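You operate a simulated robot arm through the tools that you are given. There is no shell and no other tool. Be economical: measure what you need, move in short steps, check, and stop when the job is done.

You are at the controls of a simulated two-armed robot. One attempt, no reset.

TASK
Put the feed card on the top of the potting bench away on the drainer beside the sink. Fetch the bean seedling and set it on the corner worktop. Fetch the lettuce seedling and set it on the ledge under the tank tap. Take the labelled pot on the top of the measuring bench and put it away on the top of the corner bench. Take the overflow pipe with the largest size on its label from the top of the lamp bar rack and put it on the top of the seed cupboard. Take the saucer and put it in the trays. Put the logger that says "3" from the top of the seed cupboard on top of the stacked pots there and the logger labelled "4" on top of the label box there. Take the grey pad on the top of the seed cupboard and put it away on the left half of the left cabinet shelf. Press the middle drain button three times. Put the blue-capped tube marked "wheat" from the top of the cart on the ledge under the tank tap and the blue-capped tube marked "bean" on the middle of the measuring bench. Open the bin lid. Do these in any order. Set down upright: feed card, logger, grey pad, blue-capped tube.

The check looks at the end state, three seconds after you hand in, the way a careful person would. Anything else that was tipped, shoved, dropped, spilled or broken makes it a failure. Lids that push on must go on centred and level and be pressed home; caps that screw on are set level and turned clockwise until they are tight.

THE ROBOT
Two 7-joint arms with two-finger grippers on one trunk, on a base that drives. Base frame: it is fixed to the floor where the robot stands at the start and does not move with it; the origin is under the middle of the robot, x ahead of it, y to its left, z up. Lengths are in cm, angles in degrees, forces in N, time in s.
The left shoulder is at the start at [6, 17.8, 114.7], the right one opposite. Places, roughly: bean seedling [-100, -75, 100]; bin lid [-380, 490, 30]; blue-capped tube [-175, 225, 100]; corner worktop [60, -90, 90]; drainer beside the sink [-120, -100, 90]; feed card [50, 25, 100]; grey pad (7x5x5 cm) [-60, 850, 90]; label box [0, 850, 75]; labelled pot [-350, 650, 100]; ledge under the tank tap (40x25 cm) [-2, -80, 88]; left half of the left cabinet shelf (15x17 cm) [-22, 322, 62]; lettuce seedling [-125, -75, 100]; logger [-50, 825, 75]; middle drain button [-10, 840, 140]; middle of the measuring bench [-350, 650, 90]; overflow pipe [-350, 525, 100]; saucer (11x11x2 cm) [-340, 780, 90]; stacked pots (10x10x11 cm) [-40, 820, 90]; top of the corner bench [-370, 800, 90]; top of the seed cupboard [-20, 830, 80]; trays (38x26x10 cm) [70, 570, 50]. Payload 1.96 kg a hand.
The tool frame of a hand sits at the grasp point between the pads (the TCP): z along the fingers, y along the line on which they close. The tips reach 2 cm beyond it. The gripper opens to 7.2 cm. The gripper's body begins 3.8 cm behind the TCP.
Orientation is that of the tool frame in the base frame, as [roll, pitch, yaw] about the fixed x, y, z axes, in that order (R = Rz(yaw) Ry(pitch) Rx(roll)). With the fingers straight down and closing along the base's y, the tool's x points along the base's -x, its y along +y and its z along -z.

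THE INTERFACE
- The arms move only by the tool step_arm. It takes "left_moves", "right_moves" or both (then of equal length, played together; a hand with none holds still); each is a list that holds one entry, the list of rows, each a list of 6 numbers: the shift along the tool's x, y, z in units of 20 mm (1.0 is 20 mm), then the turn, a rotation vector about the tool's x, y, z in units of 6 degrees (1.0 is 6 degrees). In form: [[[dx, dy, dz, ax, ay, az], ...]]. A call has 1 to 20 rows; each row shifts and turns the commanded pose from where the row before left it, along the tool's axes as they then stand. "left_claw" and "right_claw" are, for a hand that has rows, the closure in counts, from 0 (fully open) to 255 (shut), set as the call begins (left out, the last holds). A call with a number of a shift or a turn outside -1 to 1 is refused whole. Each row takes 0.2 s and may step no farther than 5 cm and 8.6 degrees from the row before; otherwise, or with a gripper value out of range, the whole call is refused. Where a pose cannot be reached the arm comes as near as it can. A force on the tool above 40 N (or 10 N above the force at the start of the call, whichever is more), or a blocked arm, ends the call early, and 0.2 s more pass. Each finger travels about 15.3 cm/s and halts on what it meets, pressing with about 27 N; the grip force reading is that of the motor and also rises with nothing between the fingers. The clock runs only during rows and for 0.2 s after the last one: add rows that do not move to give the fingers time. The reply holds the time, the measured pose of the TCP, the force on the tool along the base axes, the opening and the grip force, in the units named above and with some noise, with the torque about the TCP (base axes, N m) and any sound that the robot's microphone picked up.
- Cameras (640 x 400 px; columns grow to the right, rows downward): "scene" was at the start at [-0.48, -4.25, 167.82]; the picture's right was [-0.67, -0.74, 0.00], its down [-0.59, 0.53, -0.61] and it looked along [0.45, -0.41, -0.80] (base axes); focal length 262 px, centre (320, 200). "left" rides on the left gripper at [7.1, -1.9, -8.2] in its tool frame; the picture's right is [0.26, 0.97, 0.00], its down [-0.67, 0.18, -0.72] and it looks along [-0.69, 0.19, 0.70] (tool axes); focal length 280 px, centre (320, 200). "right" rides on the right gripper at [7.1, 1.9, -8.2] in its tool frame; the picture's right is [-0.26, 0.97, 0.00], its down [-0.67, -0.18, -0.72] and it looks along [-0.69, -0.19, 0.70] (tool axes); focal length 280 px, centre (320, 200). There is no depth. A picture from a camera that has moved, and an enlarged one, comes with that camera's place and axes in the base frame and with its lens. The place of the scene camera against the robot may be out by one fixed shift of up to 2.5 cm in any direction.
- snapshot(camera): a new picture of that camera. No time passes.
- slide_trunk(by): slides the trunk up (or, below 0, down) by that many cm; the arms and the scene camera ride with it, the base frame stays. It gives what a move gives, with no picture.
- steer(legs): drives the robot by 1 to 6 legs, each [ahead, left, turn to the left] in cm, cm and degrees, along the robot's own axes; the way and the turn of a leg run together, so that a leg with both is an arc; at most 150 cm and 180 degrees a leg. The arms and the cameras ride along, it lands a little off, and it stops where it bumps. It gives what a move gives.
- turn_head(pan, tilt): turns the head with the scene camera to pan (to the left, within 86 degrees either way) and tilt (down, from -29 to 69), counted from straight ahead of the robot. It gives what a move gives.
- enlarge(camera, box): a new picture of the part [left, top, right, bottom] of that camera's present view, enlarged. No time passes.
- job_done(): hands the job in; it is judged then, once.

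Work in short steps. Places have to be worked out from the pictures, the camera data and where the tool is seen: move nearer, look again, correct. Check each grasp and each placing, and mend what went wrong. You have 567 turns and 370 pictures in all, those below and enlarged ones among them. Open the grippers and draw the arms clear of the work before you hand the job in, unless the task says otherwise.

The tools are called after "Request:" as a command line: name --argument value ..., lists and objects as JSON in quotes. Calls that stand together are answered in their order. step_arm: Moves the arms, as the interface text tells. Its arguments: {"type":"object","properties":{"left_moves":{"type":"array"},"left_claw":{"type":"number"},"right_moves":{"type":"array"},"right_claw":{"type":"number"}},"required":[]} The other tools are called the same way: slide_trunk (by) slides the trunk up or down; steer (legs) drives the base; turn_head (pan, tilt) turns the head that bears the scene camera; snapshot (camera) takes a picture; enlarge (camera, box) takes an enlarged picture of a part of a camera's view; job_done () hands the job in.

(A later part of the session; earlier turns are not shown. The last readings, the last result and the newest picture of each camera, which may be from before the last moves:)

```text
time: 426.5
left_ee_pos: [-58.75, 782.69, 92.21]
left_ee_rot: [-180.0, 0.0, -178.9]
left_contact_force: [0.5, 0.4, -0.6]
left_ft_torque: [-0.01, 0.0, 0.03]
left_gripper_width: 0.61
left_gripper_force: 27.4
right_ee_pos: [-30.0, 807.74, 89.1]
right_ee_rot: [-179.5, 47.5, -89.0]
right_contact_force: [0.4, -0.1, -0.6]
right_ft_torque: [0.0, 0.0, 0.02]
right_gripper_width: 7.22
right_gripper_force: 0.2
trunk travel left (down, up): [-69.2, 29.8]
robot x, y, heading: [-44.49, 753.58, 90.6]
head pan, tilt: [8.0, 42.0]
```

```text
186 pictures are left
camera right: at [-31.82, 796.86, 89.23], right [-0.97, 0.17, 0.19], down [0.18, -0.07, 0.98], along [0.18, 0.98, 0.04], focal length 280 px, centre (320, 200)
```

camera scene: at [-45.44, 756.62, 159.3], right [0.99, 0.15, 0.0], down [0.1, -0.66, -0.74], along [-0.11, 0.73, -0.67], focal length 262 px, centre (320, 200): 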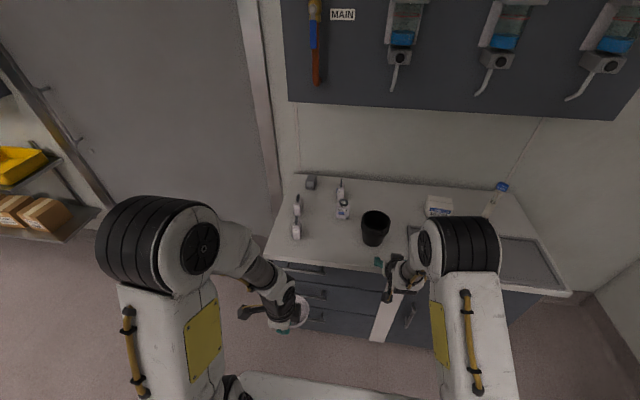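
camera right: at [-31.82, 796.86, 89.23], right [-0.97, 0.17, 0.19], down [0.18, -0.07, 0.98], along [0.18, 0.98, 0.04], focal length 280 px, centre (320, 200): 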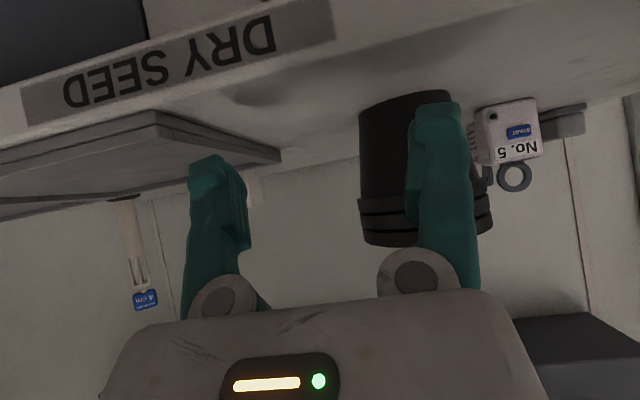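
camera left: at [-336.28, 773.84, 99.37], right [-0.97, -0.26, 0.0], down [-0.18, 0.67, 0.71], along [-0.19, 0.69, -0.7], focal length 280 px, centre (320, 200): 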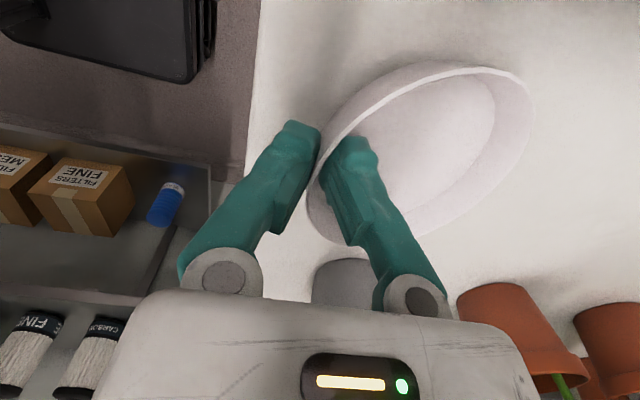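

Request:
enlarge --camera "scene" --box '[275, 165, 405, 255]'

```text
4.44 times, centred on (340, 210) of scene
camera zoom: at [-45.44, 756.62, 159.3], right [0.99, 0.15, 0.0], down [0.1, -0.66, -0.74], along [-0.11, 0.73, -0.67], focal length 1166 px, centre (231, 156)
```

zoom: 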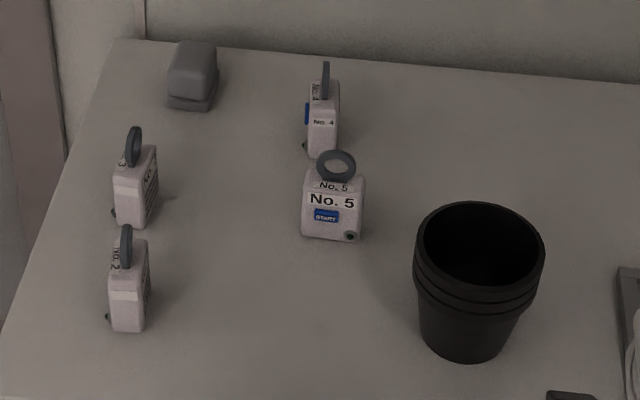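

Request:
enlarge --camera "scene" --box '[290, 185, 315, 215]'

Request:
enlarge --camera "scene" --box '[332, 176, 352, 200]'

```text
13.33 times, centred on (302, 200) of scene
camera zoom: at [-45.44, 756.62, 159.3], right [0.99, 0.15, 0.0], down [0.1, -0.66, -0.74], along [-0.11, 0.73, -0.67], focal length 3497 px, centre (553, 200)
```

zoom: 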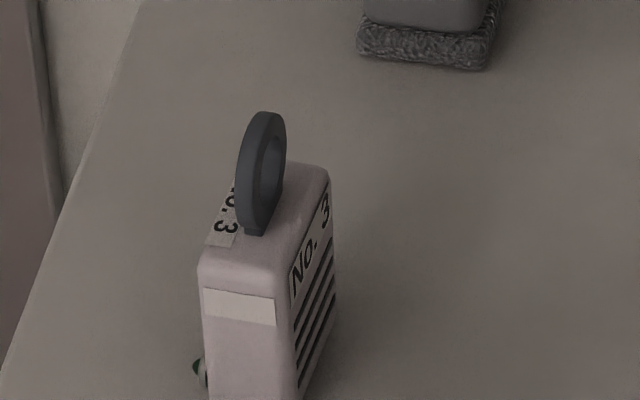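

```text
16.00 times, centred on (342, 188) of scene
camera zoom: at [-45.44, 756.62, 159.3], right [0.99, 0.15, 0.0], down [0.1, -0.66, -0.74], along [-0.11, 0.73, -0.67], focal length 4196 px, centre (-32, 392)
```

zoom: 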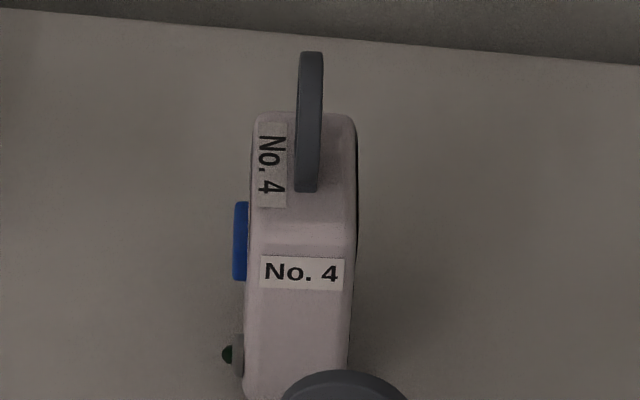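

Logger 3 is the middle-left one, logger 4 stands behind No. 5. I move left so the right hand faces logger 3 and set that hand vertical again.

Request:
steer --legs '[[0, 33, 0]]'

Request:
step_arm --right_moves '[[[0, 0, -0.6, 0, 1, 0], [0, 0, -0.6, 0, 1, 0], [0, 0, -0.5, 0, 1, 0], [0, 0, -0.5, 0, 1, 0], [0, 0, -0.5, 0, 1, 0], [0, 0, -0.5, 0, 1, 0], [0, 0, -0.3, 0, 1, 0], [0, 0, 0, 0, 0.9, 0]]]'

Request:
steer --legs '[[30, 0, -0.6]]'

Request:
turn_head --pan -5 --tilt 55

Request:
snapshot --camera "scene"

Request:
snapshot --camera "right"

```text
time: 428.7
left_ee_pos: [-91.68, 782.2, 92.21]
left_ee_rot: [-179.9, -0.1, -178.9]
left_contact_force: [-0.5, 0.4, -0.6]
left_ft_torque: [0.01, -0.02, 0.03]
left_gripper_width: 0.63
left_gripper_force: 26.3
right_ee_pos: [-62.95, 807.36, 89.17]
right_ee_rot: [-179.5, 47.5, -89.1]
right_contact_force: [0.0, 1.0, 0.6]
right_ft_torque: [-0.03, 0.01, -0.02]
right_gripper_width: 7.21
right_gripper_force: 0.1
trunk travel left (down, up): [-69.2, 29.8]
robot x, y, heading: [-77.33, 753.42, 90.4]
head pan, tilt: [8.0, 42.0]
```

```text
time: 430.5
left_ee_pos: [-91.57, 782.34, 92.22]
left_ee_rot: [-179.9, -0.2, -178.9]
left_contact_force: [0.5, -0.9, -0.6]
left_ft_torque: [-0.01, 0.02, 0.0]
left_gripper_width: 0.6
left_gripper_force: 27.1
right_ee_pos: [-62.87, 803.7, 94.85]
right_ee_rot: [-179.7, 0.0, -89.4]
right_contact_force: [-0.3, -0.3, 0.2]
right_ft_torque: [0.0, 0.02, -0.01]
right_gripper_width: 7.17
right_gripper_force: 0.1
trunk travel left (down, up): [-69.2, 29.8]
robot x, y, heading: [-76.97, 752.89, 90.5]
head pan, tilt: [8.0, 42.0]
```

```text
time: 432.5
left_ee_pos: [-91.57, 812.54, 92.1]
left_ee_rot: [-179.9, -0.1, -179.5]
left_contact_force: [0.6, 0.3, -0.3]
left_ft_torque: [-0.03, 0.0, 0.02]
left_gripper_width: 0.59
left_gripper_force: 26.9
right_ee_pos: [-62.58, 833.51, 95.01]
right_ee_rot: [-179.7, 0.1, -90.0]
right_contact_force: [0.1, -0.3, 0.5]
right_ft_torque: [-0.02, -0.04, -0.04]
right_gripper_width: 7.19
right_gripper_force: 0.0
trunk travel left (down, up): [-69.2, 29.8]
robot x, y, heading: [-77.47, 783.18, 90.1]
head pan, tilt: [8.0, 42.0]
```

```text
time: 433.3
left_ee_pos: [-91.59, 812.39, 92.26]
left_ee_rot: [180.0, -0.1, -179.4]
left_contact_force: [-0.1, -0.6, -0.3]
left_ft_torque: [-0.03, -0.03, 0.01]
left_gripper_width: 0.58
left_gripper_force: 27.1
right_ee_pos: [-62.44, 833.45, 95.06]
right_ee_rot: [-179.7, 0.1, -89.9]
right_contact_force: [-0.9, 0.3, -0.2]
right_ft_torque: [0.02, 0.02, 0.02]
right_gripper_width: 7.21
right_gripper_force: 0.1
trunk travel left (down, up): [-69.2, 29.8]
robot x, y, heading: [-77.37, 783.08, 89.8]
head pan, tilt: [-5.0, 55.0]
```

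```text
182 pictures are left
camera scene: at [-76.8, 785.12, 157.53], right [1.0, -0.09, 0.0], down [-0.07, -0.82, -0.57], along [0.05, 0.57, -0.82], focal length 262 px, centre (320, 200)
```

scene: 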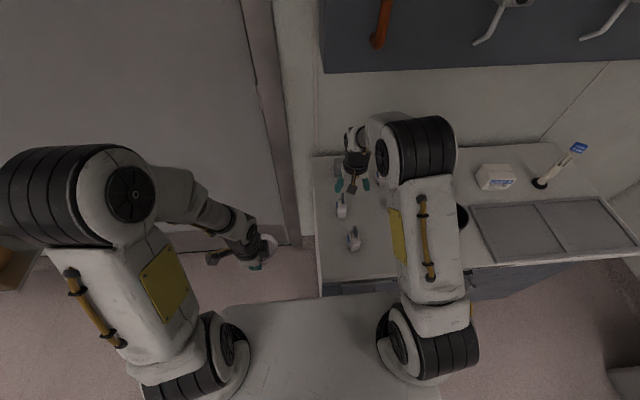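

```text
181 pictures are left
camera right: at [-64.55, 826.43, 102.95], right [-0.97, 0.26, -0.01], down [0.18, 0.67, 0.72], along [0.19, 0.69, -0.7], focal length 280 px, centre (320, 200)
```

right: 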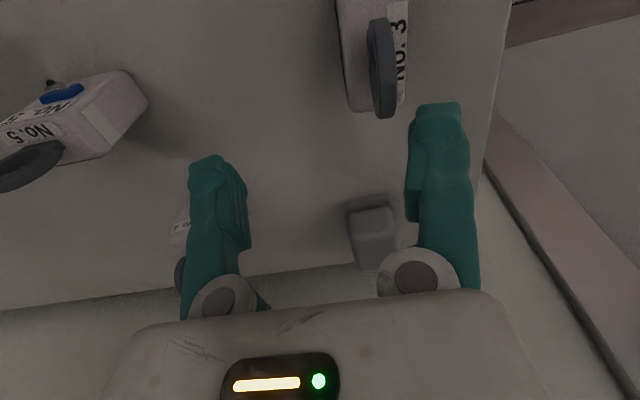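

Logger 3's centre is ≈(−65.8,832), aligned with y. I move over it and look.

Request:
step_arm --right_moves '[[[0.35, 0.85, 0, 0, 0, 0], [0.35, 0.85, 0, 0, 0, 0]]]'

Request:
snapshot --camera "right"

Request:
enlarge --camera "scene" --box '[310, 140, 410, 260]'

```text
time: 433.9
left_ee_pos: [-91.54, 812.41, 92.17]
left_ee_rot: [-179.8, 0.0, -179.4]
left_contact_force: [0.3, 0.1, -1.0]
left_ft_torque: [0.0, -0.03, 0.02]
left_gripper_width: 0.6
left_gripper_force: 26.9
right_ee_pos: [-65.93, 832.11, 94.98]
right_ee_rot: [-179.7, 0.2, -89.9]
right_contact_force: [-0.1, -0.4, -0.8]
right_ft_torque: [0.01, 0.02, 0.0]
right_gripper_width: 7.21
right_gripper_force: 0.1
trunk travel left (down, up): [-69.2, 29.8]
robot x, y, heading: [-77.34, 783.5, 89.9]
head pan, tilt: [-5.0, 55.0]
```

```text
180 pictures are left
camera right: at [-68.03, 825.02, 102.94], right [-0.97, 0.26, -0.01], down [0.18, 0.67, 0.72], along [0.19, 0.69, -0.7], focal length 280 px, centre (320, 200)
```

right: 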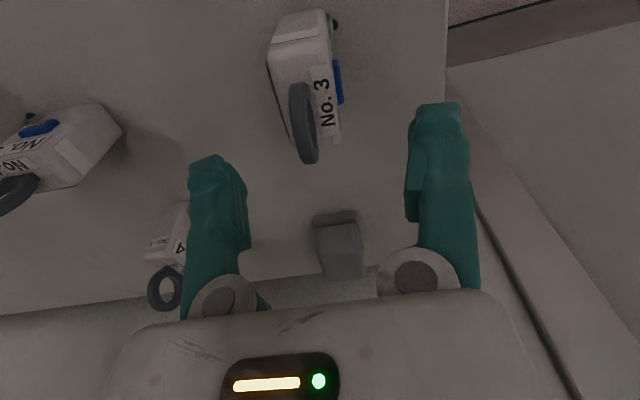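

```text
3.33 times, centred on (360, 200) of scene
camera zoom: at [-76.83, 785.09, 157.53], right [1.0, -0.09, 0.0], down [-0.07, -0.82, -0.57], along [0.05, 0.57, -0.82], focal length 874 px, centre (187, 200)
```

zoom: 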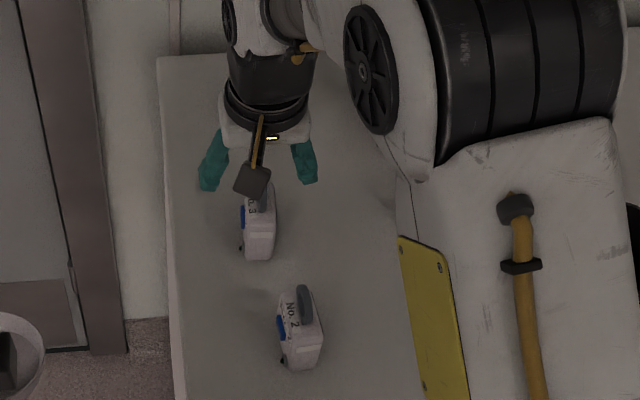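

Triangulated: ring mid at (−65.6,831.0,91.8), body top near z 90.3. I centre on it and descend to TCP z≈90.

Request:
step_arm --right_moves '[[[0.55, -0.15, 0, 0, 0, 0], [0, 0, 0.5, 0, 0, 0], [0, 0, 0.5, 0, 0, 0], [0, 0, 0.5, 0, 0, 0]]]'

Request:
snapshot --camera "right"

```text
time: 434.9
left_ee_pos: [-91.56, 812.55, 92.16]
left_ee_rot: [-179.9, -0.1, -179.6]
left_contact_force: [1.2, -0.9, -0.9]
left_ft_torque: [-0.02, 0.0, 0.0]
left_gripper_width: 0.6
left_gripper_force: 26.6
right_ee_pos: [-65.53, 831.02, 91.98]
right_ee_rot: [-179.6, 0.1, -90.0]
right_contact_force: [-0.3, 0.2, -0.1]
right_ft_torque: [-0.02, 0.0, 0.0]
right_gripper_width: 7.19
right_gripper_force: 0.2
trunk travel left (down, up): [-69.2, 29.8]
robot x, y, heading: [-77.65, 783.16, 89.9]
head pan, tilt: [-5.0, 55.0]
```

```text
178 pictures are left
camera right: at [-67.55, 823.96, 99.94], right [-0.97, 0.26, 0.0], down [0.18, 0.67, 0.72], along [0.19, 0.69, -0.7], focal length 280 px, centre (320, 200)
```

right: 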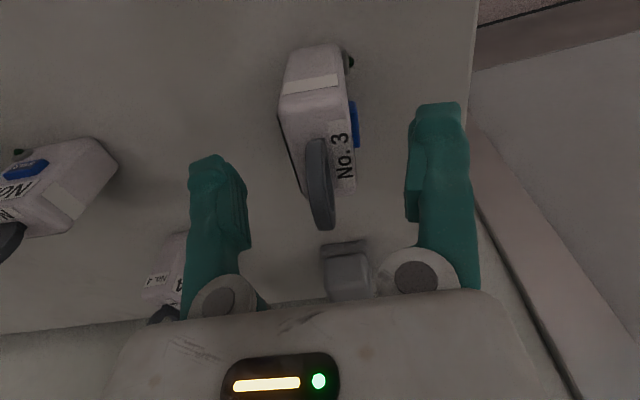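

Request:
step_arm --right_moves '[[[0, 0, 0.5, 0, 0, 0], [0, 0, 0.45, 0, 0, 0]]]'

Request:
step_arm --right_moves '[[[0, 0, 0, 0, 0, 0], [0, 0, 0, 0, 0, 0], [0, 0, 0, 0, 0, 0]]]' --right_claw 255

Request:
snapshot --camera "right"

```text
time: 435.5
left_ee_pos: [-91.51, 812.35, 92.18]
left_ee_rot: [-179.9, 0.0, -179.5]
left_contact_force: [-0.1, -0.1, -0.7]
left_ft_torque: [0.02, 0.01, -0.02]
left_gripper_width: 0.61
left_gripper_force: 27.4
right_ee_pos: [-65.66, 831.03, 89.99]
right_ee_rot: [-179.7, 0.1, -90.0]
right_contact_force: [0.0, -0.3, 0.0]
right_ft_torque: [-0.03, -0.02, 0.0]
right_gripper_width: 7.2
right_gripper_force: 0.0
trunk travel left (down, up): [-69.2, 29.8]
robot x, y, heading: [-77.56, 783.28, 89.8]
head pan, tilt: [-5.0, 55.0]
```

```text
time: 436.3
left_ee_pos: [-91.61, 812.39, 92.2]
left_ee_rot: [-179.9, 0.0, -179.5]
left_contact_force: [-0.3, 0.3, -0.6]
left_ft_torque: [0.01, -0.01, -0.02]
left_gripper_width: 0.64
left_gripper_force: 27.0
right_ee_pos: [-65.62, 830.94, 90.05]
right_ee_rot: [-179.7, 0.1, -90.0]
right_contact_force: [0.0, -0.1, -0.5]
right_ft_torque: [0.03, 0.03, 0.01]
right_gripper_width: 2.73
right_gripper_force: 27.2
trunk travel left (down, up): [-69.2, 29.8]
robot x, y, heading: [-77.52, 782.65, 90.1]
head pan, tilt: [-5.0, 55.0]
```

```text
177 pictures are left
camera right: at [-67.62, 823.99, 98.05], right [-0.97, 0.26, 0.0], down [0.18, 0.67, 0.72], along [0.19, 0.69, -0.7], focal length 280 px, centre (320, 200)
```

right: 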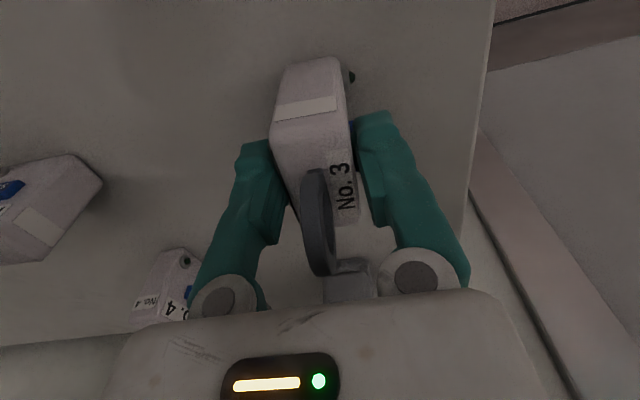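

Logger 3 held. I lift it high, slide right over to the stacked pots and look down on them.

Request:
step_arm --right_moves '[[[0, 0, -0.5, 0, 0, 0], [0, 0, -1, 0, 0, 0], [0, 0, -1, 0, 0, 0], [0, 0, -1, 0, 0, 0], [0, 0, -1, 0, 0, 0], [0, 0, -1, 0, 0, 0], [0, 0, -1, 0, 0, 0], [0, 0, -1, 0, 0, 0], [0.7, 0, 0, 0, 0, 0], [0.7, 0, 0, 0, 0, 0], [0.7, 0, 0, 0, 0, 0], [0.7, 0, 0, 0, 0, 0]]]'

Request:
steer --legs '[[0, -26, 0]]'

Request:
snapshot --camera "scene"

Request:
snapshot --camera "right"

```text
time: 438.9
left_ee_pos: [-91.55, 812.42, 92.23]
left_ee_rot: [180.0, -0.1, -179.4]
left_contact_force: [0.2, -0.1, -0.1]
left_ft_torque: [0.0, -0.02, 0.0]
left_gripper_width: 0.58
left_gripper_force: 27.2
right_ee_pos: [-65.7, 825.16, 103.88]
right_ee_rot: [-179.7, 0.2, -90.0]
right_contact_force: [1.3, -0.1, -0.7]
right_ft_torque: [-0.02, -0.02, -0.03]
right_gripper_width: 2.72
right_gripper_force: 26.7
right hand out of reach, approached as far as the arm can: row 8
trunk travel left (down, up): [-69.2, 29.8]
robot x, y, heading: [-77.42, 782.93, 89.9]
head pan, tilt: [-5.0, 55.0]
```

```text
time: 440.7
left_ee_pos: [-65.47, 812.41, 92.09]
left_ee_rot: [-179.9, -0.1, -179.5]
left_contact_force: [0.3, 0.2, -0.5]
left_ft_torque: [0.0, 0.0, 0.01]
left_gripper_width: 0.6
left_gripper_force: 27.2
right_ee_pos: [-39.58, 825.33, 103.8]
right_ee_rot: [-179.7, 0.1, -90.0]
right_contact_force: [0.8, -0.1, -0.3]
right_ft_torque: [0.0, 0.04, 0.03]
right_gripper_width: 2.68
right_gripper_force: 26.7
trunk travel left (down, up): [-69.2, 29.8]
robot x, y, heading: [-51.52, 782.92, 89.7]
head pan, tilt: [-5.0, 55.0]
heard: click
```

```text
176 pictures are left
camera scene: at [-50.83, 785.11, 157.53], right [1.0, -0.09, 0.0], down [-0.07, -0.82, -0.57], along [0.05, 0.57, -0.82], focal length 262 px, centre (320, 200)
```

scene: 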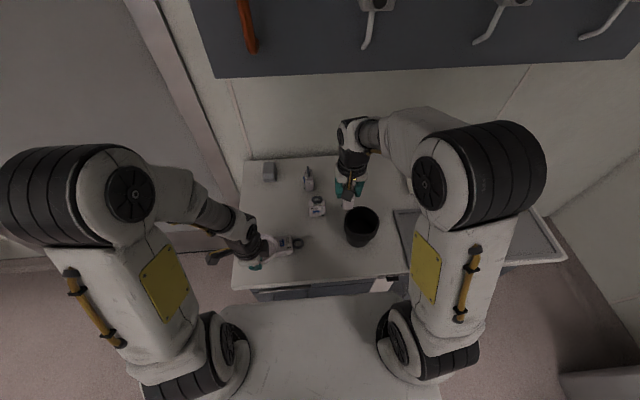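

```text
175 pictures are left
camera right: at [-41.65, 818.27, 111.92], right [-0.96, 0.26, 0.0], down [0.18, 0.67, 0.72], along [0.19, 0.69, -0.7], focal length 280 px, centre (320, 200)
```

right: 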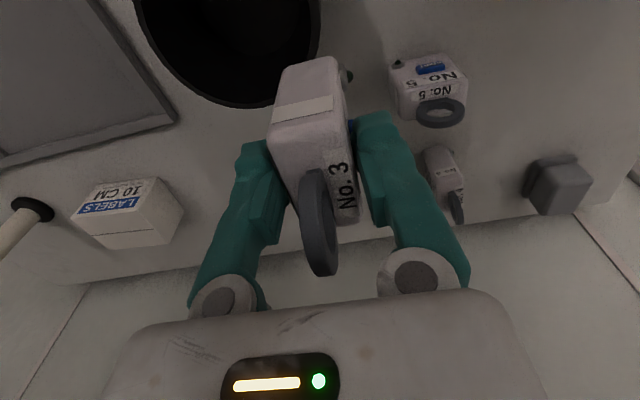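

A click — the saucer hand may have knocked logger No. 2. I look closely.

Request:
enlarge --camera "scene" --box '[220, 150, 400, 290]'

Request:
snapshot --camera "left"

```text
2.86 times, centred on (310, 220) of scene
camera zoom: at [-50.83, 785.11, 157.53], right [1.0, -0.09, 0.0], down [-0.07, -0.82, -0.57], along [0.05, 0.57, -0.82], focal length 749 px, centre (349, 143)
```

zoom: 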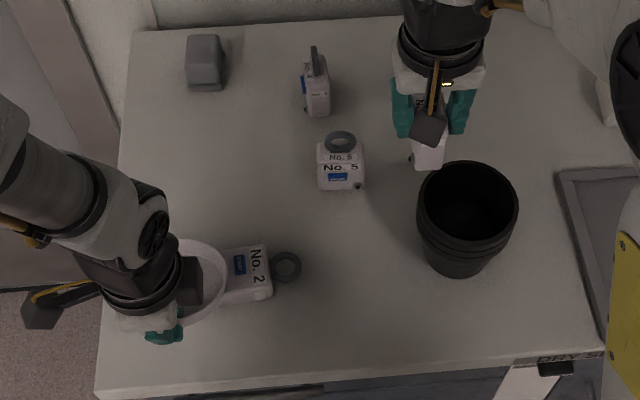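

```text
173 pictures are left
camera left: at [-72.61, 810.44, 100.25], right [-0.27, 0.96, 0.0], down [0.67, 0.19, 0.71], along [0.69, 0.19, -0.7], focal length 280 px, centre (320, 200)
```

left: 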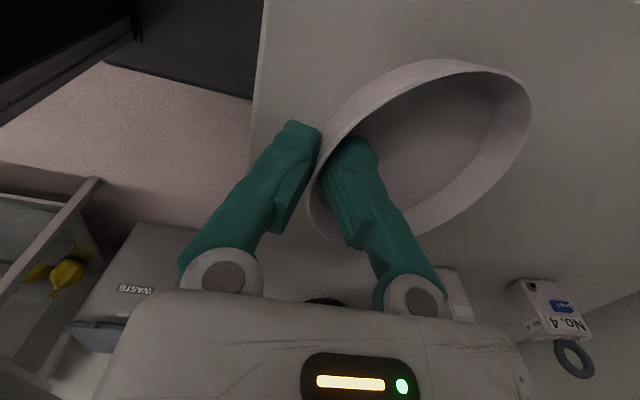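

Logger No. 2 has been tipped by the saucer; I must stand it up again. First I raise and retract the saucer hand, then set logger 3 down.

Request:
step_arm --left_moves '[[[0, 0, -0.5, 0, 0, 0], [0, 0, -1, 0, 0, 0], [0, 0, -1, 0, 0, 0], [0, 0, -1, 0, 0, 0], [0, 0, -1, 0, 0, 0], [0.5, -0.5, 0, 0, 0, 0], [0.5, -1, 0, 0, 0, 0], [0.5, -1, 0, 0, 0, 0]]]'

Request:
enlarge --camera "scene" --box '[220, 150, 400, 290]'

```text
time: 442.5
left_ee_pos: [-68.14, 811.93, 102.44]
left_ee_rot: [-179.8, 0.0, -179.6]
left_contact_force: [0.5, -0.5, -0.1]
left_ft_torque: [0.01, 0.02, 0.03]
left_gripper_width: 0.59
left_gripper_force: 26.7
left hand out of reach, approached as far as the arm can: row 6, 7, 8
right_ee_pos: [-39.61, 825.34, 103.93]
right_ee_rot: [-179.7, 0.2, -90.1]
right_contact_force: [0.8, -0.3, -0.3]
right_ft_torque: [0.01, -0.04, 0.03]
right_gripper_width: 2.68
right_gripper_force: 27.2
trunk travel left (down, up): [-69.2, 29.8]
robot x, y, heading: [-51.27, 783.14, 89.7]
head pan, tilt: [-5.0, 55.0]
```

```text
2.86 times, centred on (310, 220) of scene
camera zoom: at [-50.88, 785.07, 157.53], right [1.0, -0.09, 0.0], down [-0.07, -0.82, -0.57], along [0.05, 0.57, -0.82], focal length 749 px, centre (349, 143)
```

zoom: 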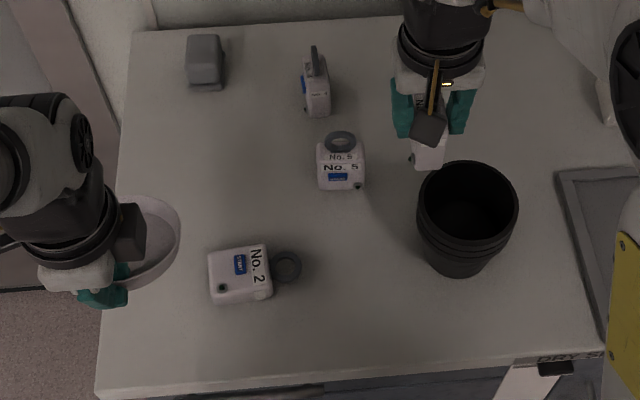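

Pots' mouth centre ≈(−35,820.5), rim z≈94. I centre logger 3 above it and lower gradually.

Request:
step_arm --right_moves '[[[0.8, -0.8, 0, 0, 0, 0], [0.8, -0.8, 0, 0, 0, 0], [0.8, -0.7, 0, 0, 0, 0]]]'

Request:
snapshot --camera "right"

Request:
enlarge --camera "scene" --box '[310, 170, 400, 270]'

```text
time: 443.3
left_ee_pos: [-68.19, 811.9, 102.41]
left_ee_rot: [-179.8, -0.1, -179.6]
left_contact_force: [-0.2, 0.5, -0.5]
left_ft_torque: [-0.06, 0.0, -0.03]
left_gripper_width: 0.6
left_gripper_force: 27.1
right_ee_pos: [-34.92, 820.55, 103.97]
right_ee_rot: [-179.7, 0.2, -90.0]
right_contact_force: [-0.8, -0.4, -0.4]
right_ft_torque: [0.02, 0.01, -0.01]
right_gripper_width: 2.72
right_gripper_force: 26.8
trunk travel left (down, up): [-69.2, 29.8]
robot x, y, heading: [-51.4, 783.01, 89.7]
head pan, tilt: [-5.0, 55.0]
```

```text
171 pictures are left
camera right: at [-37.02, 813.36, 111.96], right [-0.96, 0.26, 0.0], down [0.18, 0.67, 0.72], along [0.19, 0.69, -0.7], focal length 280 px, centre (320, 200)
```

right: 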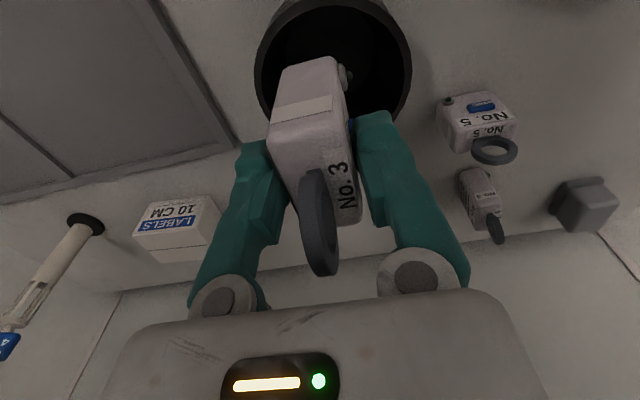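

```text
4.00 times, centred on (355, 220) of scene
camera zoom: at [-50.81, 785.04, 157.53], right [1.0, -0.09, 0.0], down [-0.07, -0.82, -0.57], along [0.05, 0.57, -0.82], focal length 1049 px, centre (180, 120)
```

zoom: 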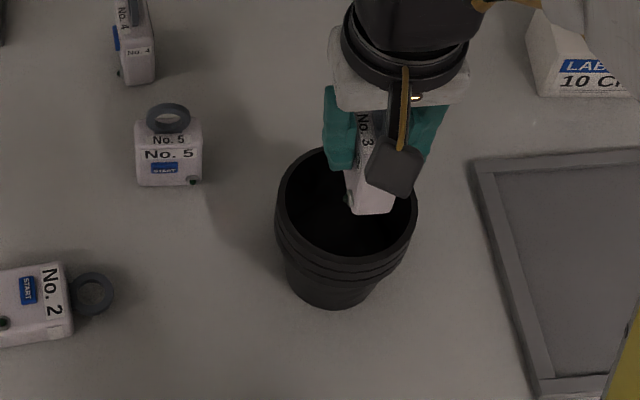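

Request:
step_arm --right_moves '[[[0.3, 0.45, 0, 0, 0, 0], [0, 0, 0.8, 0, 0, 0], [0, 0, 0.8, 0, 0, 0], [0, 0, 0.4, 0, 0, 0]]]'

Request:
enlarge --camera "scene" --box '[310, 170, 400, 270]'

Request:
snapshot --camera "right"

```text
time: 444.3
left_ee_pos: [-68.25, 811.71, 102.55]
left_ee_rot: [-179.9, -0.1, -179.5]
left_contact_force: [0.7, 0.5, -0.4]
left_ft_torque: [-0.05, 0.02, 0.02]
left_gripper_width: 0.59
left_gripper_force: 27.5
right_ee_pos: [-36.02, 819.85, 99.94]
right_ee_rot: [-179.6, 0.5, -90.1]
right_contact_force: [1.3, 1.9, 27.9]
right_ft_torque: [0.02, 0.02, -0.06]
right_gripper_width: 2.76
right_gripper_force: 26.8
trunk travel left (down, up): [-69.2, 29.8]
robot x, y, heading: [-51.91, 782.97, 89.9]
head pan, tilt: [-5.0, 55.0]
heard: click
```

```text
4.00 times, centred on (355, 220) of scene
camera zoom: at [-50.97, 784.8, 157.59], right [1.0, -0.09, 0.0], down [-0.07, -0.81, -0.58], along [0.05, 0.57, -0.82], focal length 1049 px, centre (180, 120)
```

zoom: 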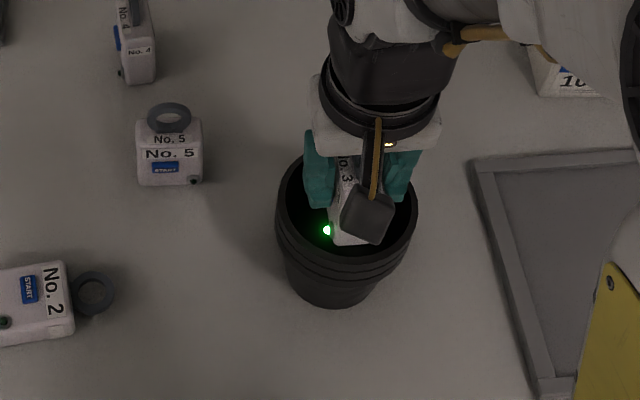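

```text
168 pictures are left
camera right: at [-38.03, 812.76, 108.1], right [-0.96, 0.26, 0.0], down [0.18, 0.67, 0.72], along [0.19, 0.7, -0.69], focal length 280 px, centre (320, 200)
```

right: 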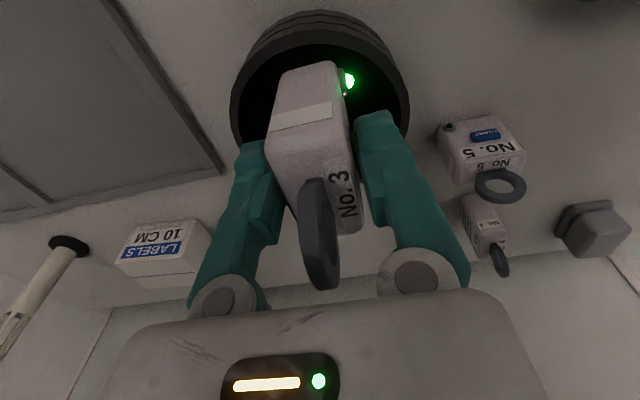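

Logger 3 bears on top of the pots (contact at TCP 99.9), but a click lit its green LED — its START button got squeezed. I ease off and release, then look.

Request:
step_arm --right_moves '[[[0, 0, -0.08, 0, 0, 0], [0, 0, 0, 0, 0, 0]]]'

Request:
snapshot --camera "right"

```text
time: 444.9
left_ee_pos: [-68.1, 811.82, 102.41]
left_ee_rot: [-179.8, 0.0, -179.7]
left_contact_force: [0.4, 0.4, 0.9]
left_ft_torque: [-0.02, -0.02, 0.01]
left_gripper_width: 0.59
left_gripper_force: 27.7
right_ee_pos: [-35.94, 819.83, 100.05]
right_ee_rot: [-179.7, 0.1, -90.0]
right_contact_force: [-0.7, 2.5, 9.5]
right_ft_torque: [0.26, 0.07, -0.02]
right_gripper_width: 2.7
right_gripper_force: 27.2
trunk travel left (down, up): [-69.2, 29.8]
robot x, y, heading: [-51.42, 783.15, 89.8]
head pan, tilt: [-5.0, 55.0]
```

```text
167 pictures are left
camera right: at [-37.99, 812.84, 108.07], right [-0.96, 0.26, -0.01], down [0.18, 0.67, 0.72], along [0.19, 0.69, -0.7], focal length 280 px, centre (320, 200)
```

right: 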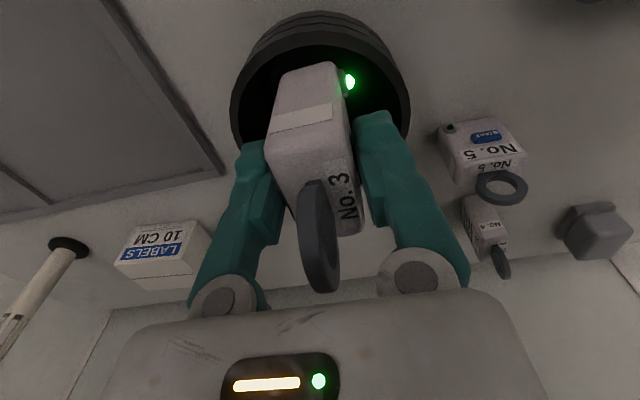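

Request:
step_arm --right_moves '[[[0, 0, 0, 0, 0, 0], [0, 0, 0, 0, 0, 0], [0, 0, 0, 0, 0, 0]]]' --right_claw 60

Request:
snapshot --camera "right"

Request:
enlarge --camera "scene" --box '[310, 170, 400, 270]'

```text
time: 445.7
left_ee_pos: [-68.15, 811.82, 102.46]
left_ee_rot: [-179.7, -0.1, -179.6]
left_contact_force: [0.4, 0.5, -0.1]
left_ft_torque: [-0.01, -0.03, -0.01]
left_gripper_width: 0.58
left_gripper_force: 27.0
right_ee_pos: [-35.91, 819.74, 100.09]
right_ee_rot: [-179.7, 0.1, -90.1]
right_contact_force: [0.0, -0.8, 1.4]
right_ft_torque: [0.01, -0.01, 0.01]
right_gripper_width: 5.51
right_gripper_force: 0.0
trunk travel left (down, up): [-69.2, 29.8]
robot x, y, heading: [-51.45, 783.37, 90.1]
head pan, tilt: [-5.0, 55.0]
```

```text
166 pictures are left
camera right: at [-37.94, 812.88, 108.08], right [-0.96, 0.26, 0.0], down [0.18, 0.67, 0.72], along [0.19, 0.69, -0.7], focal length 280 px, centre (320, 200)
```

right: 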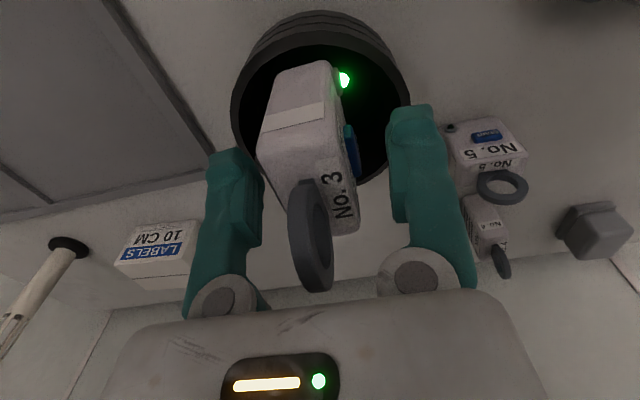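

```text
4.00 times, centred on (355, 220) of scene
camera zoom: at [-50.85, 785.1, 157.53], right [1.0, -0.09, 0.0], down [-0.07, -0.82, -0.57], along [0.05, 0.57, -0.82], focal length 1049 px, centre (180, 120)
```

zoom: 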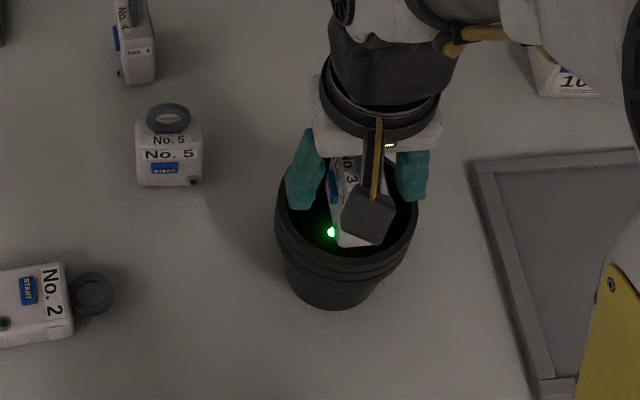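

Request:
step_arm --right_moves '[[[0, 0, -0.4, 0, 0, 0], [0, 0, -0.6, 0, 0, 0], [0, 0, -0.8, 0, 0, 0]]]'

Request:
snapshot --camera "right"

Request:
enlarge --camera "scene" --box '[310, 170, 400, 270]'

```text
time: 446.5
left_ee_pos: [-68.28, 811.84, 102.37]
left_ee_rot: [-179.8, -0.1, -179.7]
left_contact_force: [-0.3, 0.3, 0.9]
left_ft_torque: [-0.01, -0.03, 0.02]
left_gripper_width: 0.59
left_gripper_force: 27.2
right_ee_pos: [-36.17, 819.7, 103.65]
right_ee_rot: [-179.7, 0.2, -90.1]
right_contact_force: [-0.1, -0.5, 0.6]
right_ft_torque: [0.0, -0.02, -0.01]
right_gripper_width: 5.51
right_gripper_force: 0.0
trunk travel left (down, up): [-69.2, 29.8]
robot x, y, heading: [-51.65, 783.17, 90.1]
head pan, tilt: [-5.0, 55.0]
```

```text
164 pictures are left
camera right: at [-37.98, 812.8, 111.67], right [-0.96, 0.26, 0.0], down [0.18, 0.67, 0.72], along [0.19, 0.69, -0.7], focal length 280 px, centre (320, 200)
```

right: 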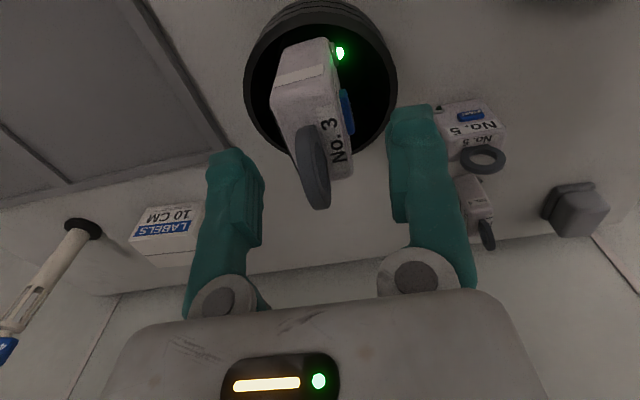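

```text
4.00 times, centred on (355, 220) of scene
camera zoom: at [-50.86, 785.05, 157.53], right [1.0, -0.09, 0.0], down [-0.07, -0.82, -0.57], along [0.05, 0.57, -0.82], focal length 1049 px, centre (180, 120)
```

zoom: 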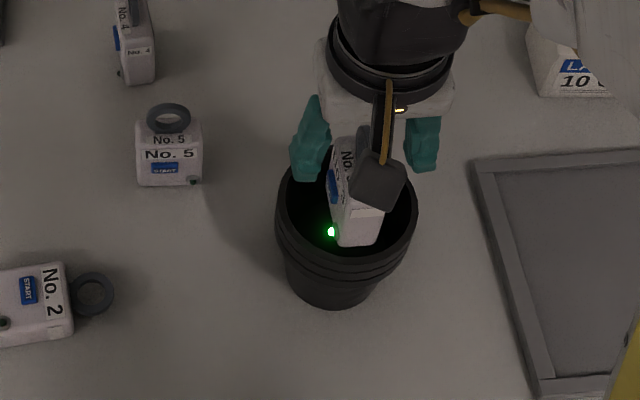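

Logger 3 stands on the pots, but its LED is now on. Squeezing the START button again at the same height may switch it back off; I try that gently.

Request:
step_arm --right_moves '[[[0, 0, 0.7, 0, 0, 0], [0, 0, 0.7, 0, 0, 0], [0, 0, 0.6, 0, 0, 0]]]'

Request:
step_arm --right_moves '[[[0, 0, 0, 0, 0, 0], [0, 0, 0, 0, 0, 0], [0, 0, 0, 0, 0, 0]]]' --right_claw 200

Request:
snapshot --camera "right"

```text
time: 447.3
left_ee_pos: [-68.21, 811.81, 102.38]
left_ee_rot: [-179.8, -0.1, -179.5]
left_contact_force: [-0.4, -0.2, -0.7]
left_ft_torque: [-0.04, 0.0, -0.01]
left_gripper_width: 0.61
left_gripper_force: 26.8
right_ee_pos: [-35.87, 819.78, 99.65]
right_ee_rot: [-179.8, 0.0, -90.1]
right_contact_force: [-0.7, 0.3, 0.0]
right_ft_torque: [0.02, -0.04, 0.01]
right_gripper_width: 5.49
right_gripper_force: 0.0
trunk travel left (down, up): [-69.2, 29.8]
robot x, y, heading: [-51.54, 783.38, 89.8]
head pan, tilt: [-5.0, 55.0]
```

```text
time: 448.1
left_ee_pos: [-68.23, 811.91, 102.39]
left_ee_rot: [-179.8, 0.0, -179.7]
left_contact_force: [0.7, 0.7, 0.0]
left_ft_torque: [0.0, 0.02, -0.01]
left_gripper_width: 0.6
left_gripper_force: 27.3
right_ee_pos: [-35.92, 819.81, 99.64]
right_ee_rot: [-179.7, 0.1, -90.1]
right_contact_force: [0.3, 0.0, -0.1]
right_ft_torque: [-0.02, -0.05, -0.01]
right_gripper_width: 2.68
right_gripper_force: 26.9
trunk travel left (down, up): [-69.2, 29.8]
robot x, y, heading: [-51.72, 783.31, 89.8]
head pan, tilt: [-5.0, 55.0]
heard: click
```

```text
162 pictures are left
camera right: at [-37.92, 812.85, 107.71], right [-0.96, 0.26, 0.0], down [0.18, 0.67, 0.72], along [0.19, 0.69, -0.7], focal length 280 px, centre (320, 200)
```

right: 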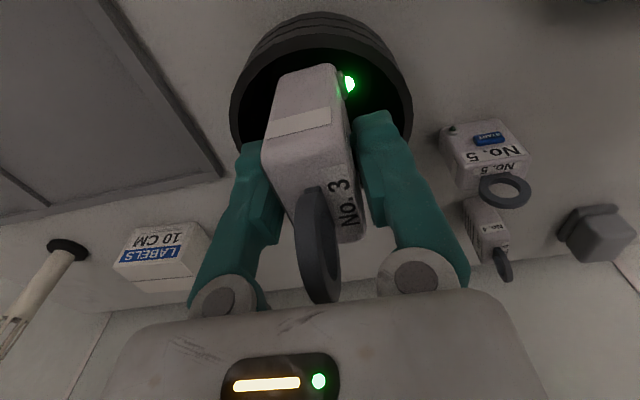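

It clicks but the LED stays lit, so START latches; nothing to undo. I release with care and withdraw upward.

Request:
step_arm --right_moves '[[[0, 0, 0, 0, 0, 0], [0, 0, 0, 0, 0, 0], [0, 0, -0.4, 0, 0, 0], [0, 0, -0.8, 0, 0, 0], [0, 0, -0.8, 0, 0, 0], [0.5, 0, -0.3, 0, 0, 0], [1, 0, 0, 0, 0, 0], [1, 0, 0, 0, 0, 0]]]' --right_claw 60

Request:
snapshot --camera "right"

Request:
enlarge --camera "scene" --box '[240, 150, 400, 280]'

```text
time: 449.9
left_ee_pos: [-68.2, 811.85, 102.55]
left_ee_rot: [-179.8, -0.1, -179.6]
left_contact_force: [0.1, -0.3, -0.1]
left_ft_torque: [-0.02, -0.01, 0.0]
left_gripper_width: 0.61
left_gripper_force: 27.0
right_ee_pos: [-36.04, 814.79, 104.17]
right_ee_rot: [-179.7, 0.1, -90.0]
right_contact_force: [0.8, -0.1, -0.4]
right_ft_torque: [-0.03, -0.01, -0.03]
right_gripper_width: 5.5
right_gripper_force: 0.0
trunk travel left (down, up): [-69.2, 29.8]
robot x, y, heading: [-51.26, 783.05, 90.1]
head pan, tilt: [-5.0, 55.0]
```

```text
161 pictures are left
camera right: at [-37.97, 807.82, 112.28], right [-0.96, 0.26, 0.0], down [0.18, 0.67, 0.72], along [0.19, 0.69, -0.69], focal length 280 px, centre (320, 200)
```

right: 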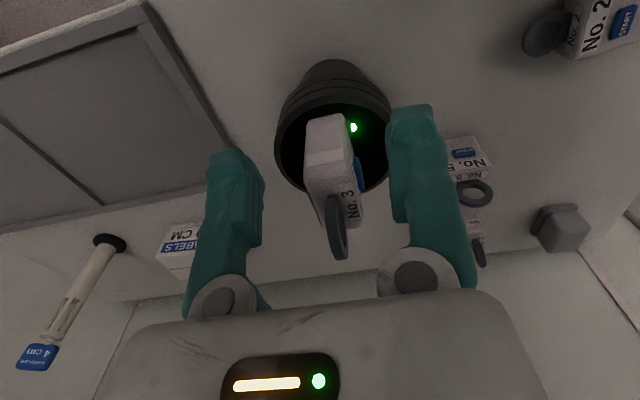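

```text
3.08 times, centred on (320, 215) of scene
camera zoom: at [-50.86, 785.0, 157.53], right [1.0, -0.09, 0.0], down [-0.07, -0.82, -0.57], along [0.05, 0.57, -0.82], focal length 807 px, centre (320, 154)
```

zoom: 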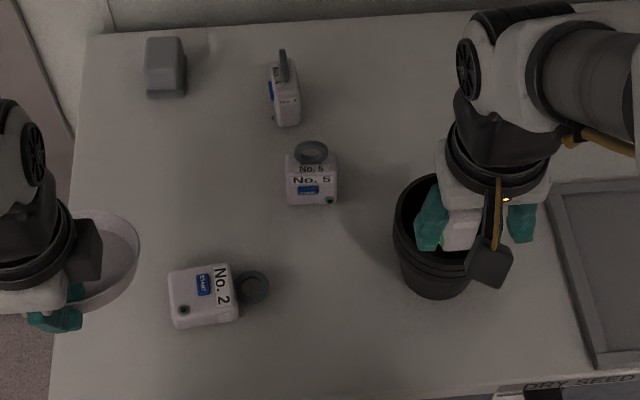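

Logger 3 stands well. Now to right No. 2: I slide left, and turn the right hand so it can grip No. 2 by its narrow sides.

Request:
steer --legs '[[0, 20, 0]]'

Request:
step_arm --right_moves '[[[0, 0, 0, 0, 0, -1], [0, 0, 0, 0, 0, -1], [0, 0, 0, 0, 0, -1], [0, 0, 0, 0, 0, -1], [0, 0, 0, 0, 0, -1], [0, 0, 0, 0, 0, -1], [0, 0, 0, 0, 0, -1], [0, 0, 0, 0, 0, -1], [0, 0, 0, 0, 0, -1], [0, 0, 0, 0, 0, -1], [0, 0, 0, 0, 0, -1], [0, 0, 0, 0, 0, -1], [0, 0, 0, 0, 0, -1], [0, 0, 0, 0, 0, -1], [0, 0, 0, 0, 0, -1], [0, 0, 0, 0, 0, -0.7]]]' --right_claw 0

Request:
snapshot --camera "scene"

Request:
snapshot --camera "right"

```text
time: 451.5
left_ee_pos: [-88.24, 811.89, 102.42]
left_ee_rot: [-179.8, 0.0, -179.6]
left_contact_force: [-0.8, 0.0, 0.1]
left_ft_torque: [0.0, 0.0, -0.03]
left_gripper_width: 0.6
left_gripper_force: 26.9
right_ee_pos: [-55.94, 814.98, 104.28]
right_ee_rot: [-179.6, 0.1, -90.2]
right_contact_force: [-0.1, 0.5, -0.5]
right_ft_torque: [-0.01, -0.02, 0.03]
right_gripper_width: 5.51
right_gripper_force: 0.1
trunk travel left (down, up): [-69.2, 29.8]
robot x, y, heading: [-71.17, 782.76, 90.0]
head pan, tilt: [-5.0, 55.0]
```

```text
time: 454.9
left_ee_pos: [-88.24, 811.85, 102.44]
left_ee_rot: [-179.9, -0.1, -179.6]
left_contact_force: [0.1, 0.6, 0.1]
left_ft_torque: [-0.01, 0.01, -0.01]
left_gripper_width: 0.59
left_gripper_force: 27.1
right_ee_pos: [-55.97, 814.9, 104.2]
right_ee_rot: [-179.9, -0.3, 4.3]
right_contact_force: [0.4, -0.3, 0.2]
right_ft_torque: [0.0, -0.03, -0.01]
right_gripper_width: 7.19
right_gripper_force: 0.1
trunk travel left (down, up): [-69.2, 29.8]
robot x, y, heading: [-71.58, 783.29, 89.8]
head pan, tilt: [-5.0, 55.0]
```

```text
159 pictures are left
camera scene: at [-70.86, 785.12, 157.53], right [1.0, -0.09, 0.0], down [-0.07, -0.82, -0.57], along [0.05, 0.57, -0.82], focal length 262 px, centre (320, 200)
```

scene: 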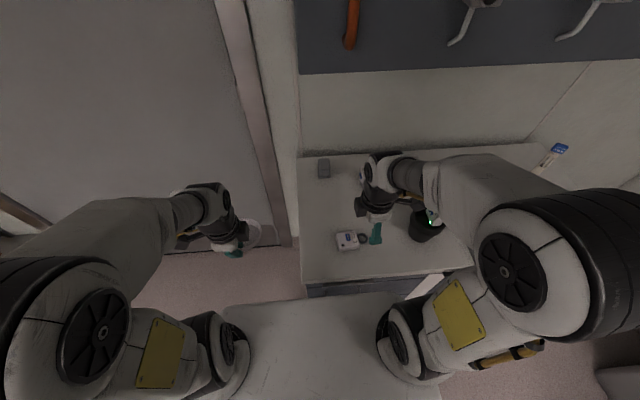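

```text
158 pictures are left
camera right: at [-48.82, 813.61, 112.34], right [-0.19, -0.98, 0.0], down [-0.69, 0.13, 0.71], along [-0.7, 0.14, -0.7], focal length 280 px, centre (320, 200)
```

right: 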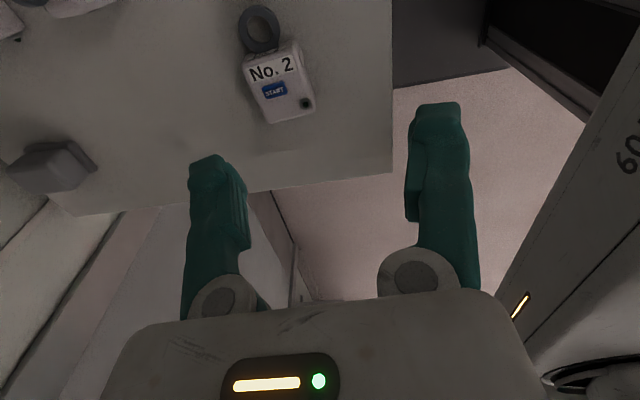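

No. 2 lies at ≈(−59,819.4), its top toward +x. I test in the air whether the hand can lean 48° to the left, as needed to stand it up.

Request:
step_arm --right_moves '[[[0, 0, 0, 0, 1, 0], [0, 0, 0, 0, 1, 0], [0, 0, 0, 0, 1, 0], [0, 0, 0, 0, 1, 0], [0, 0, 0, 0, 1, 0], [0, 0, 0, 0, 1, 0], [0, 0, 0, 0, 1, 0], [0, 0, 0, 0, 1, 0], [0, 0, 0, 0, 1, 0], [0, 0, 0, 0, 1, 0]]]'

```text
time: 457.1
left_ee_pos: [-88.11, 811.89, 102.4]
left_ee_rot: [-179.8, -0.1, -179.7]
left_contact_force: [0.5, 0.0, -0.6]
left_ft_torque: [0.0, 0.03, -0.02]
left_gripper_width: 0.59
left_gripper_force: 26.5
right_ee_pos: [-55.9, 814.25, 102.16]
right_ee_rot: [174.0, -47.3, 8.7]
right_contact_force: [0.7, 0.5, -0.5]
right_ft_torque: [0.0, 0.0, -0.02]
right_gripper_width: 7.23
right_gripper_force: 0.0
right hand out of reach, approached as far as the arm can: row 5, 6, 10
trunk travel left (down, up): [-69.2, 29.8]
robot x, y, heading: [-71.42, 783.19, 89.9]
head pan, tilt: [-5.0, 55.0]
```

The left lean of 47° is reachable. I now lean the hand the other way (≈36°) and bring it over No. 2.

Request:
step_arm --right_moves '[[[0, 0, 0, 0, -1, 0], [0, 0, 0, 0, -1, 0], [0, 0, 0, 0, -1, 0], [0, 0, 0, 0, -1, 0], [0, 0, 0, 0, -1, 0], [0, 0, 0, 0, -1, 0], [0, 0, 0, 0, -1, 0], [0, 0, 0, 0, -1, 0], [0, 0, 0, 0, -1, 0], [0, 0, 0, 0, -1, 0], [0, 0, 0, 0, -1, 0], [0, 0, 0, 0, -1, 0], [0, 0, 0, 0, -1, 0], [0, 0, 0, 0, -1, 0]]]'

Request:
snapshot --camera "right"

Request:
snapshot --camera "scene"

```text
time: 460.1
left_ee_pos: [-88.21, 811.92, 102.45]
left_ee_rot: [-179.8, -0.1, -179.7]
left_contact_force: [-0.2, 0.3, -0.9]
left_ft_torque: [0.01, 0.02, -0.02]
left_gripper_width: 0.59
left_gripper_force: 27.1
right_ee_pos: [-55.88, 814.04, 102.17]
right_ee_rot: [175.1, 36.3, 1.3]
right_contact_force: [0.0, -0.1, 0.9]
right_ft_torque: [0.0, 0.0, 0.01]
right_gripper_width: 7.17
right_gripper_force: 0.0
trunk travel left (down, up): [-69.2, 29.8]
robot x, y, heading: [-71.55, 783.31, 89.8]
head pan, tilt: [-5.0, 55.0]
```

```text
157 pictures are left
camera right: at [-45.23, 813.17, 104.57], right [-0.14, -0.96, 0.22], down [-0.14, 0.24, 0.96], along [-0.98, 0.1, -0.16], focal length 280 px, centre (320, 200)
```

right: 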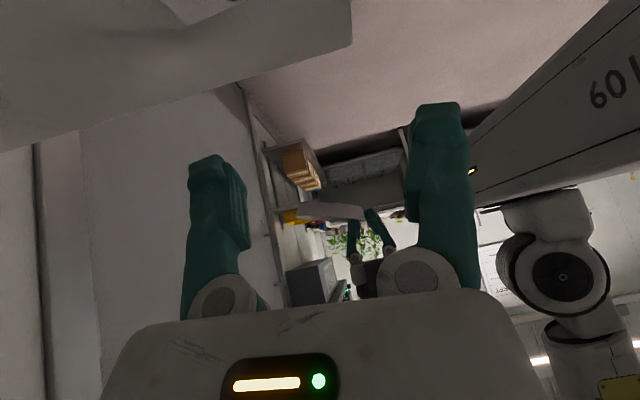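

```text
156 pictures are left
camera scene: at [-70.78, 785.15, 157.53], right [1.0, -0.09, 0.0], down [-0.07, -0.82, -0.57], along [0.05, 0.57, -0.82], focal length 262 px, centre (320, 200)
```

scene: 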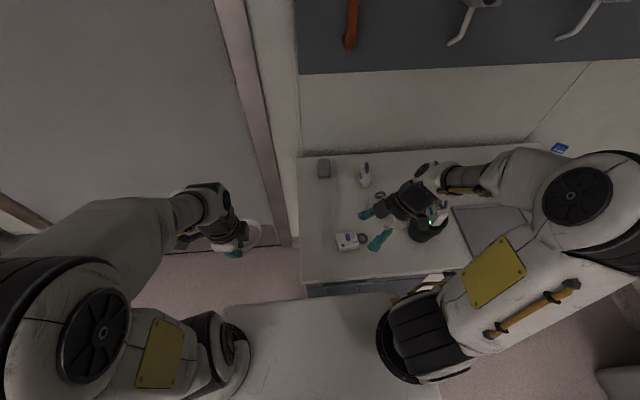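

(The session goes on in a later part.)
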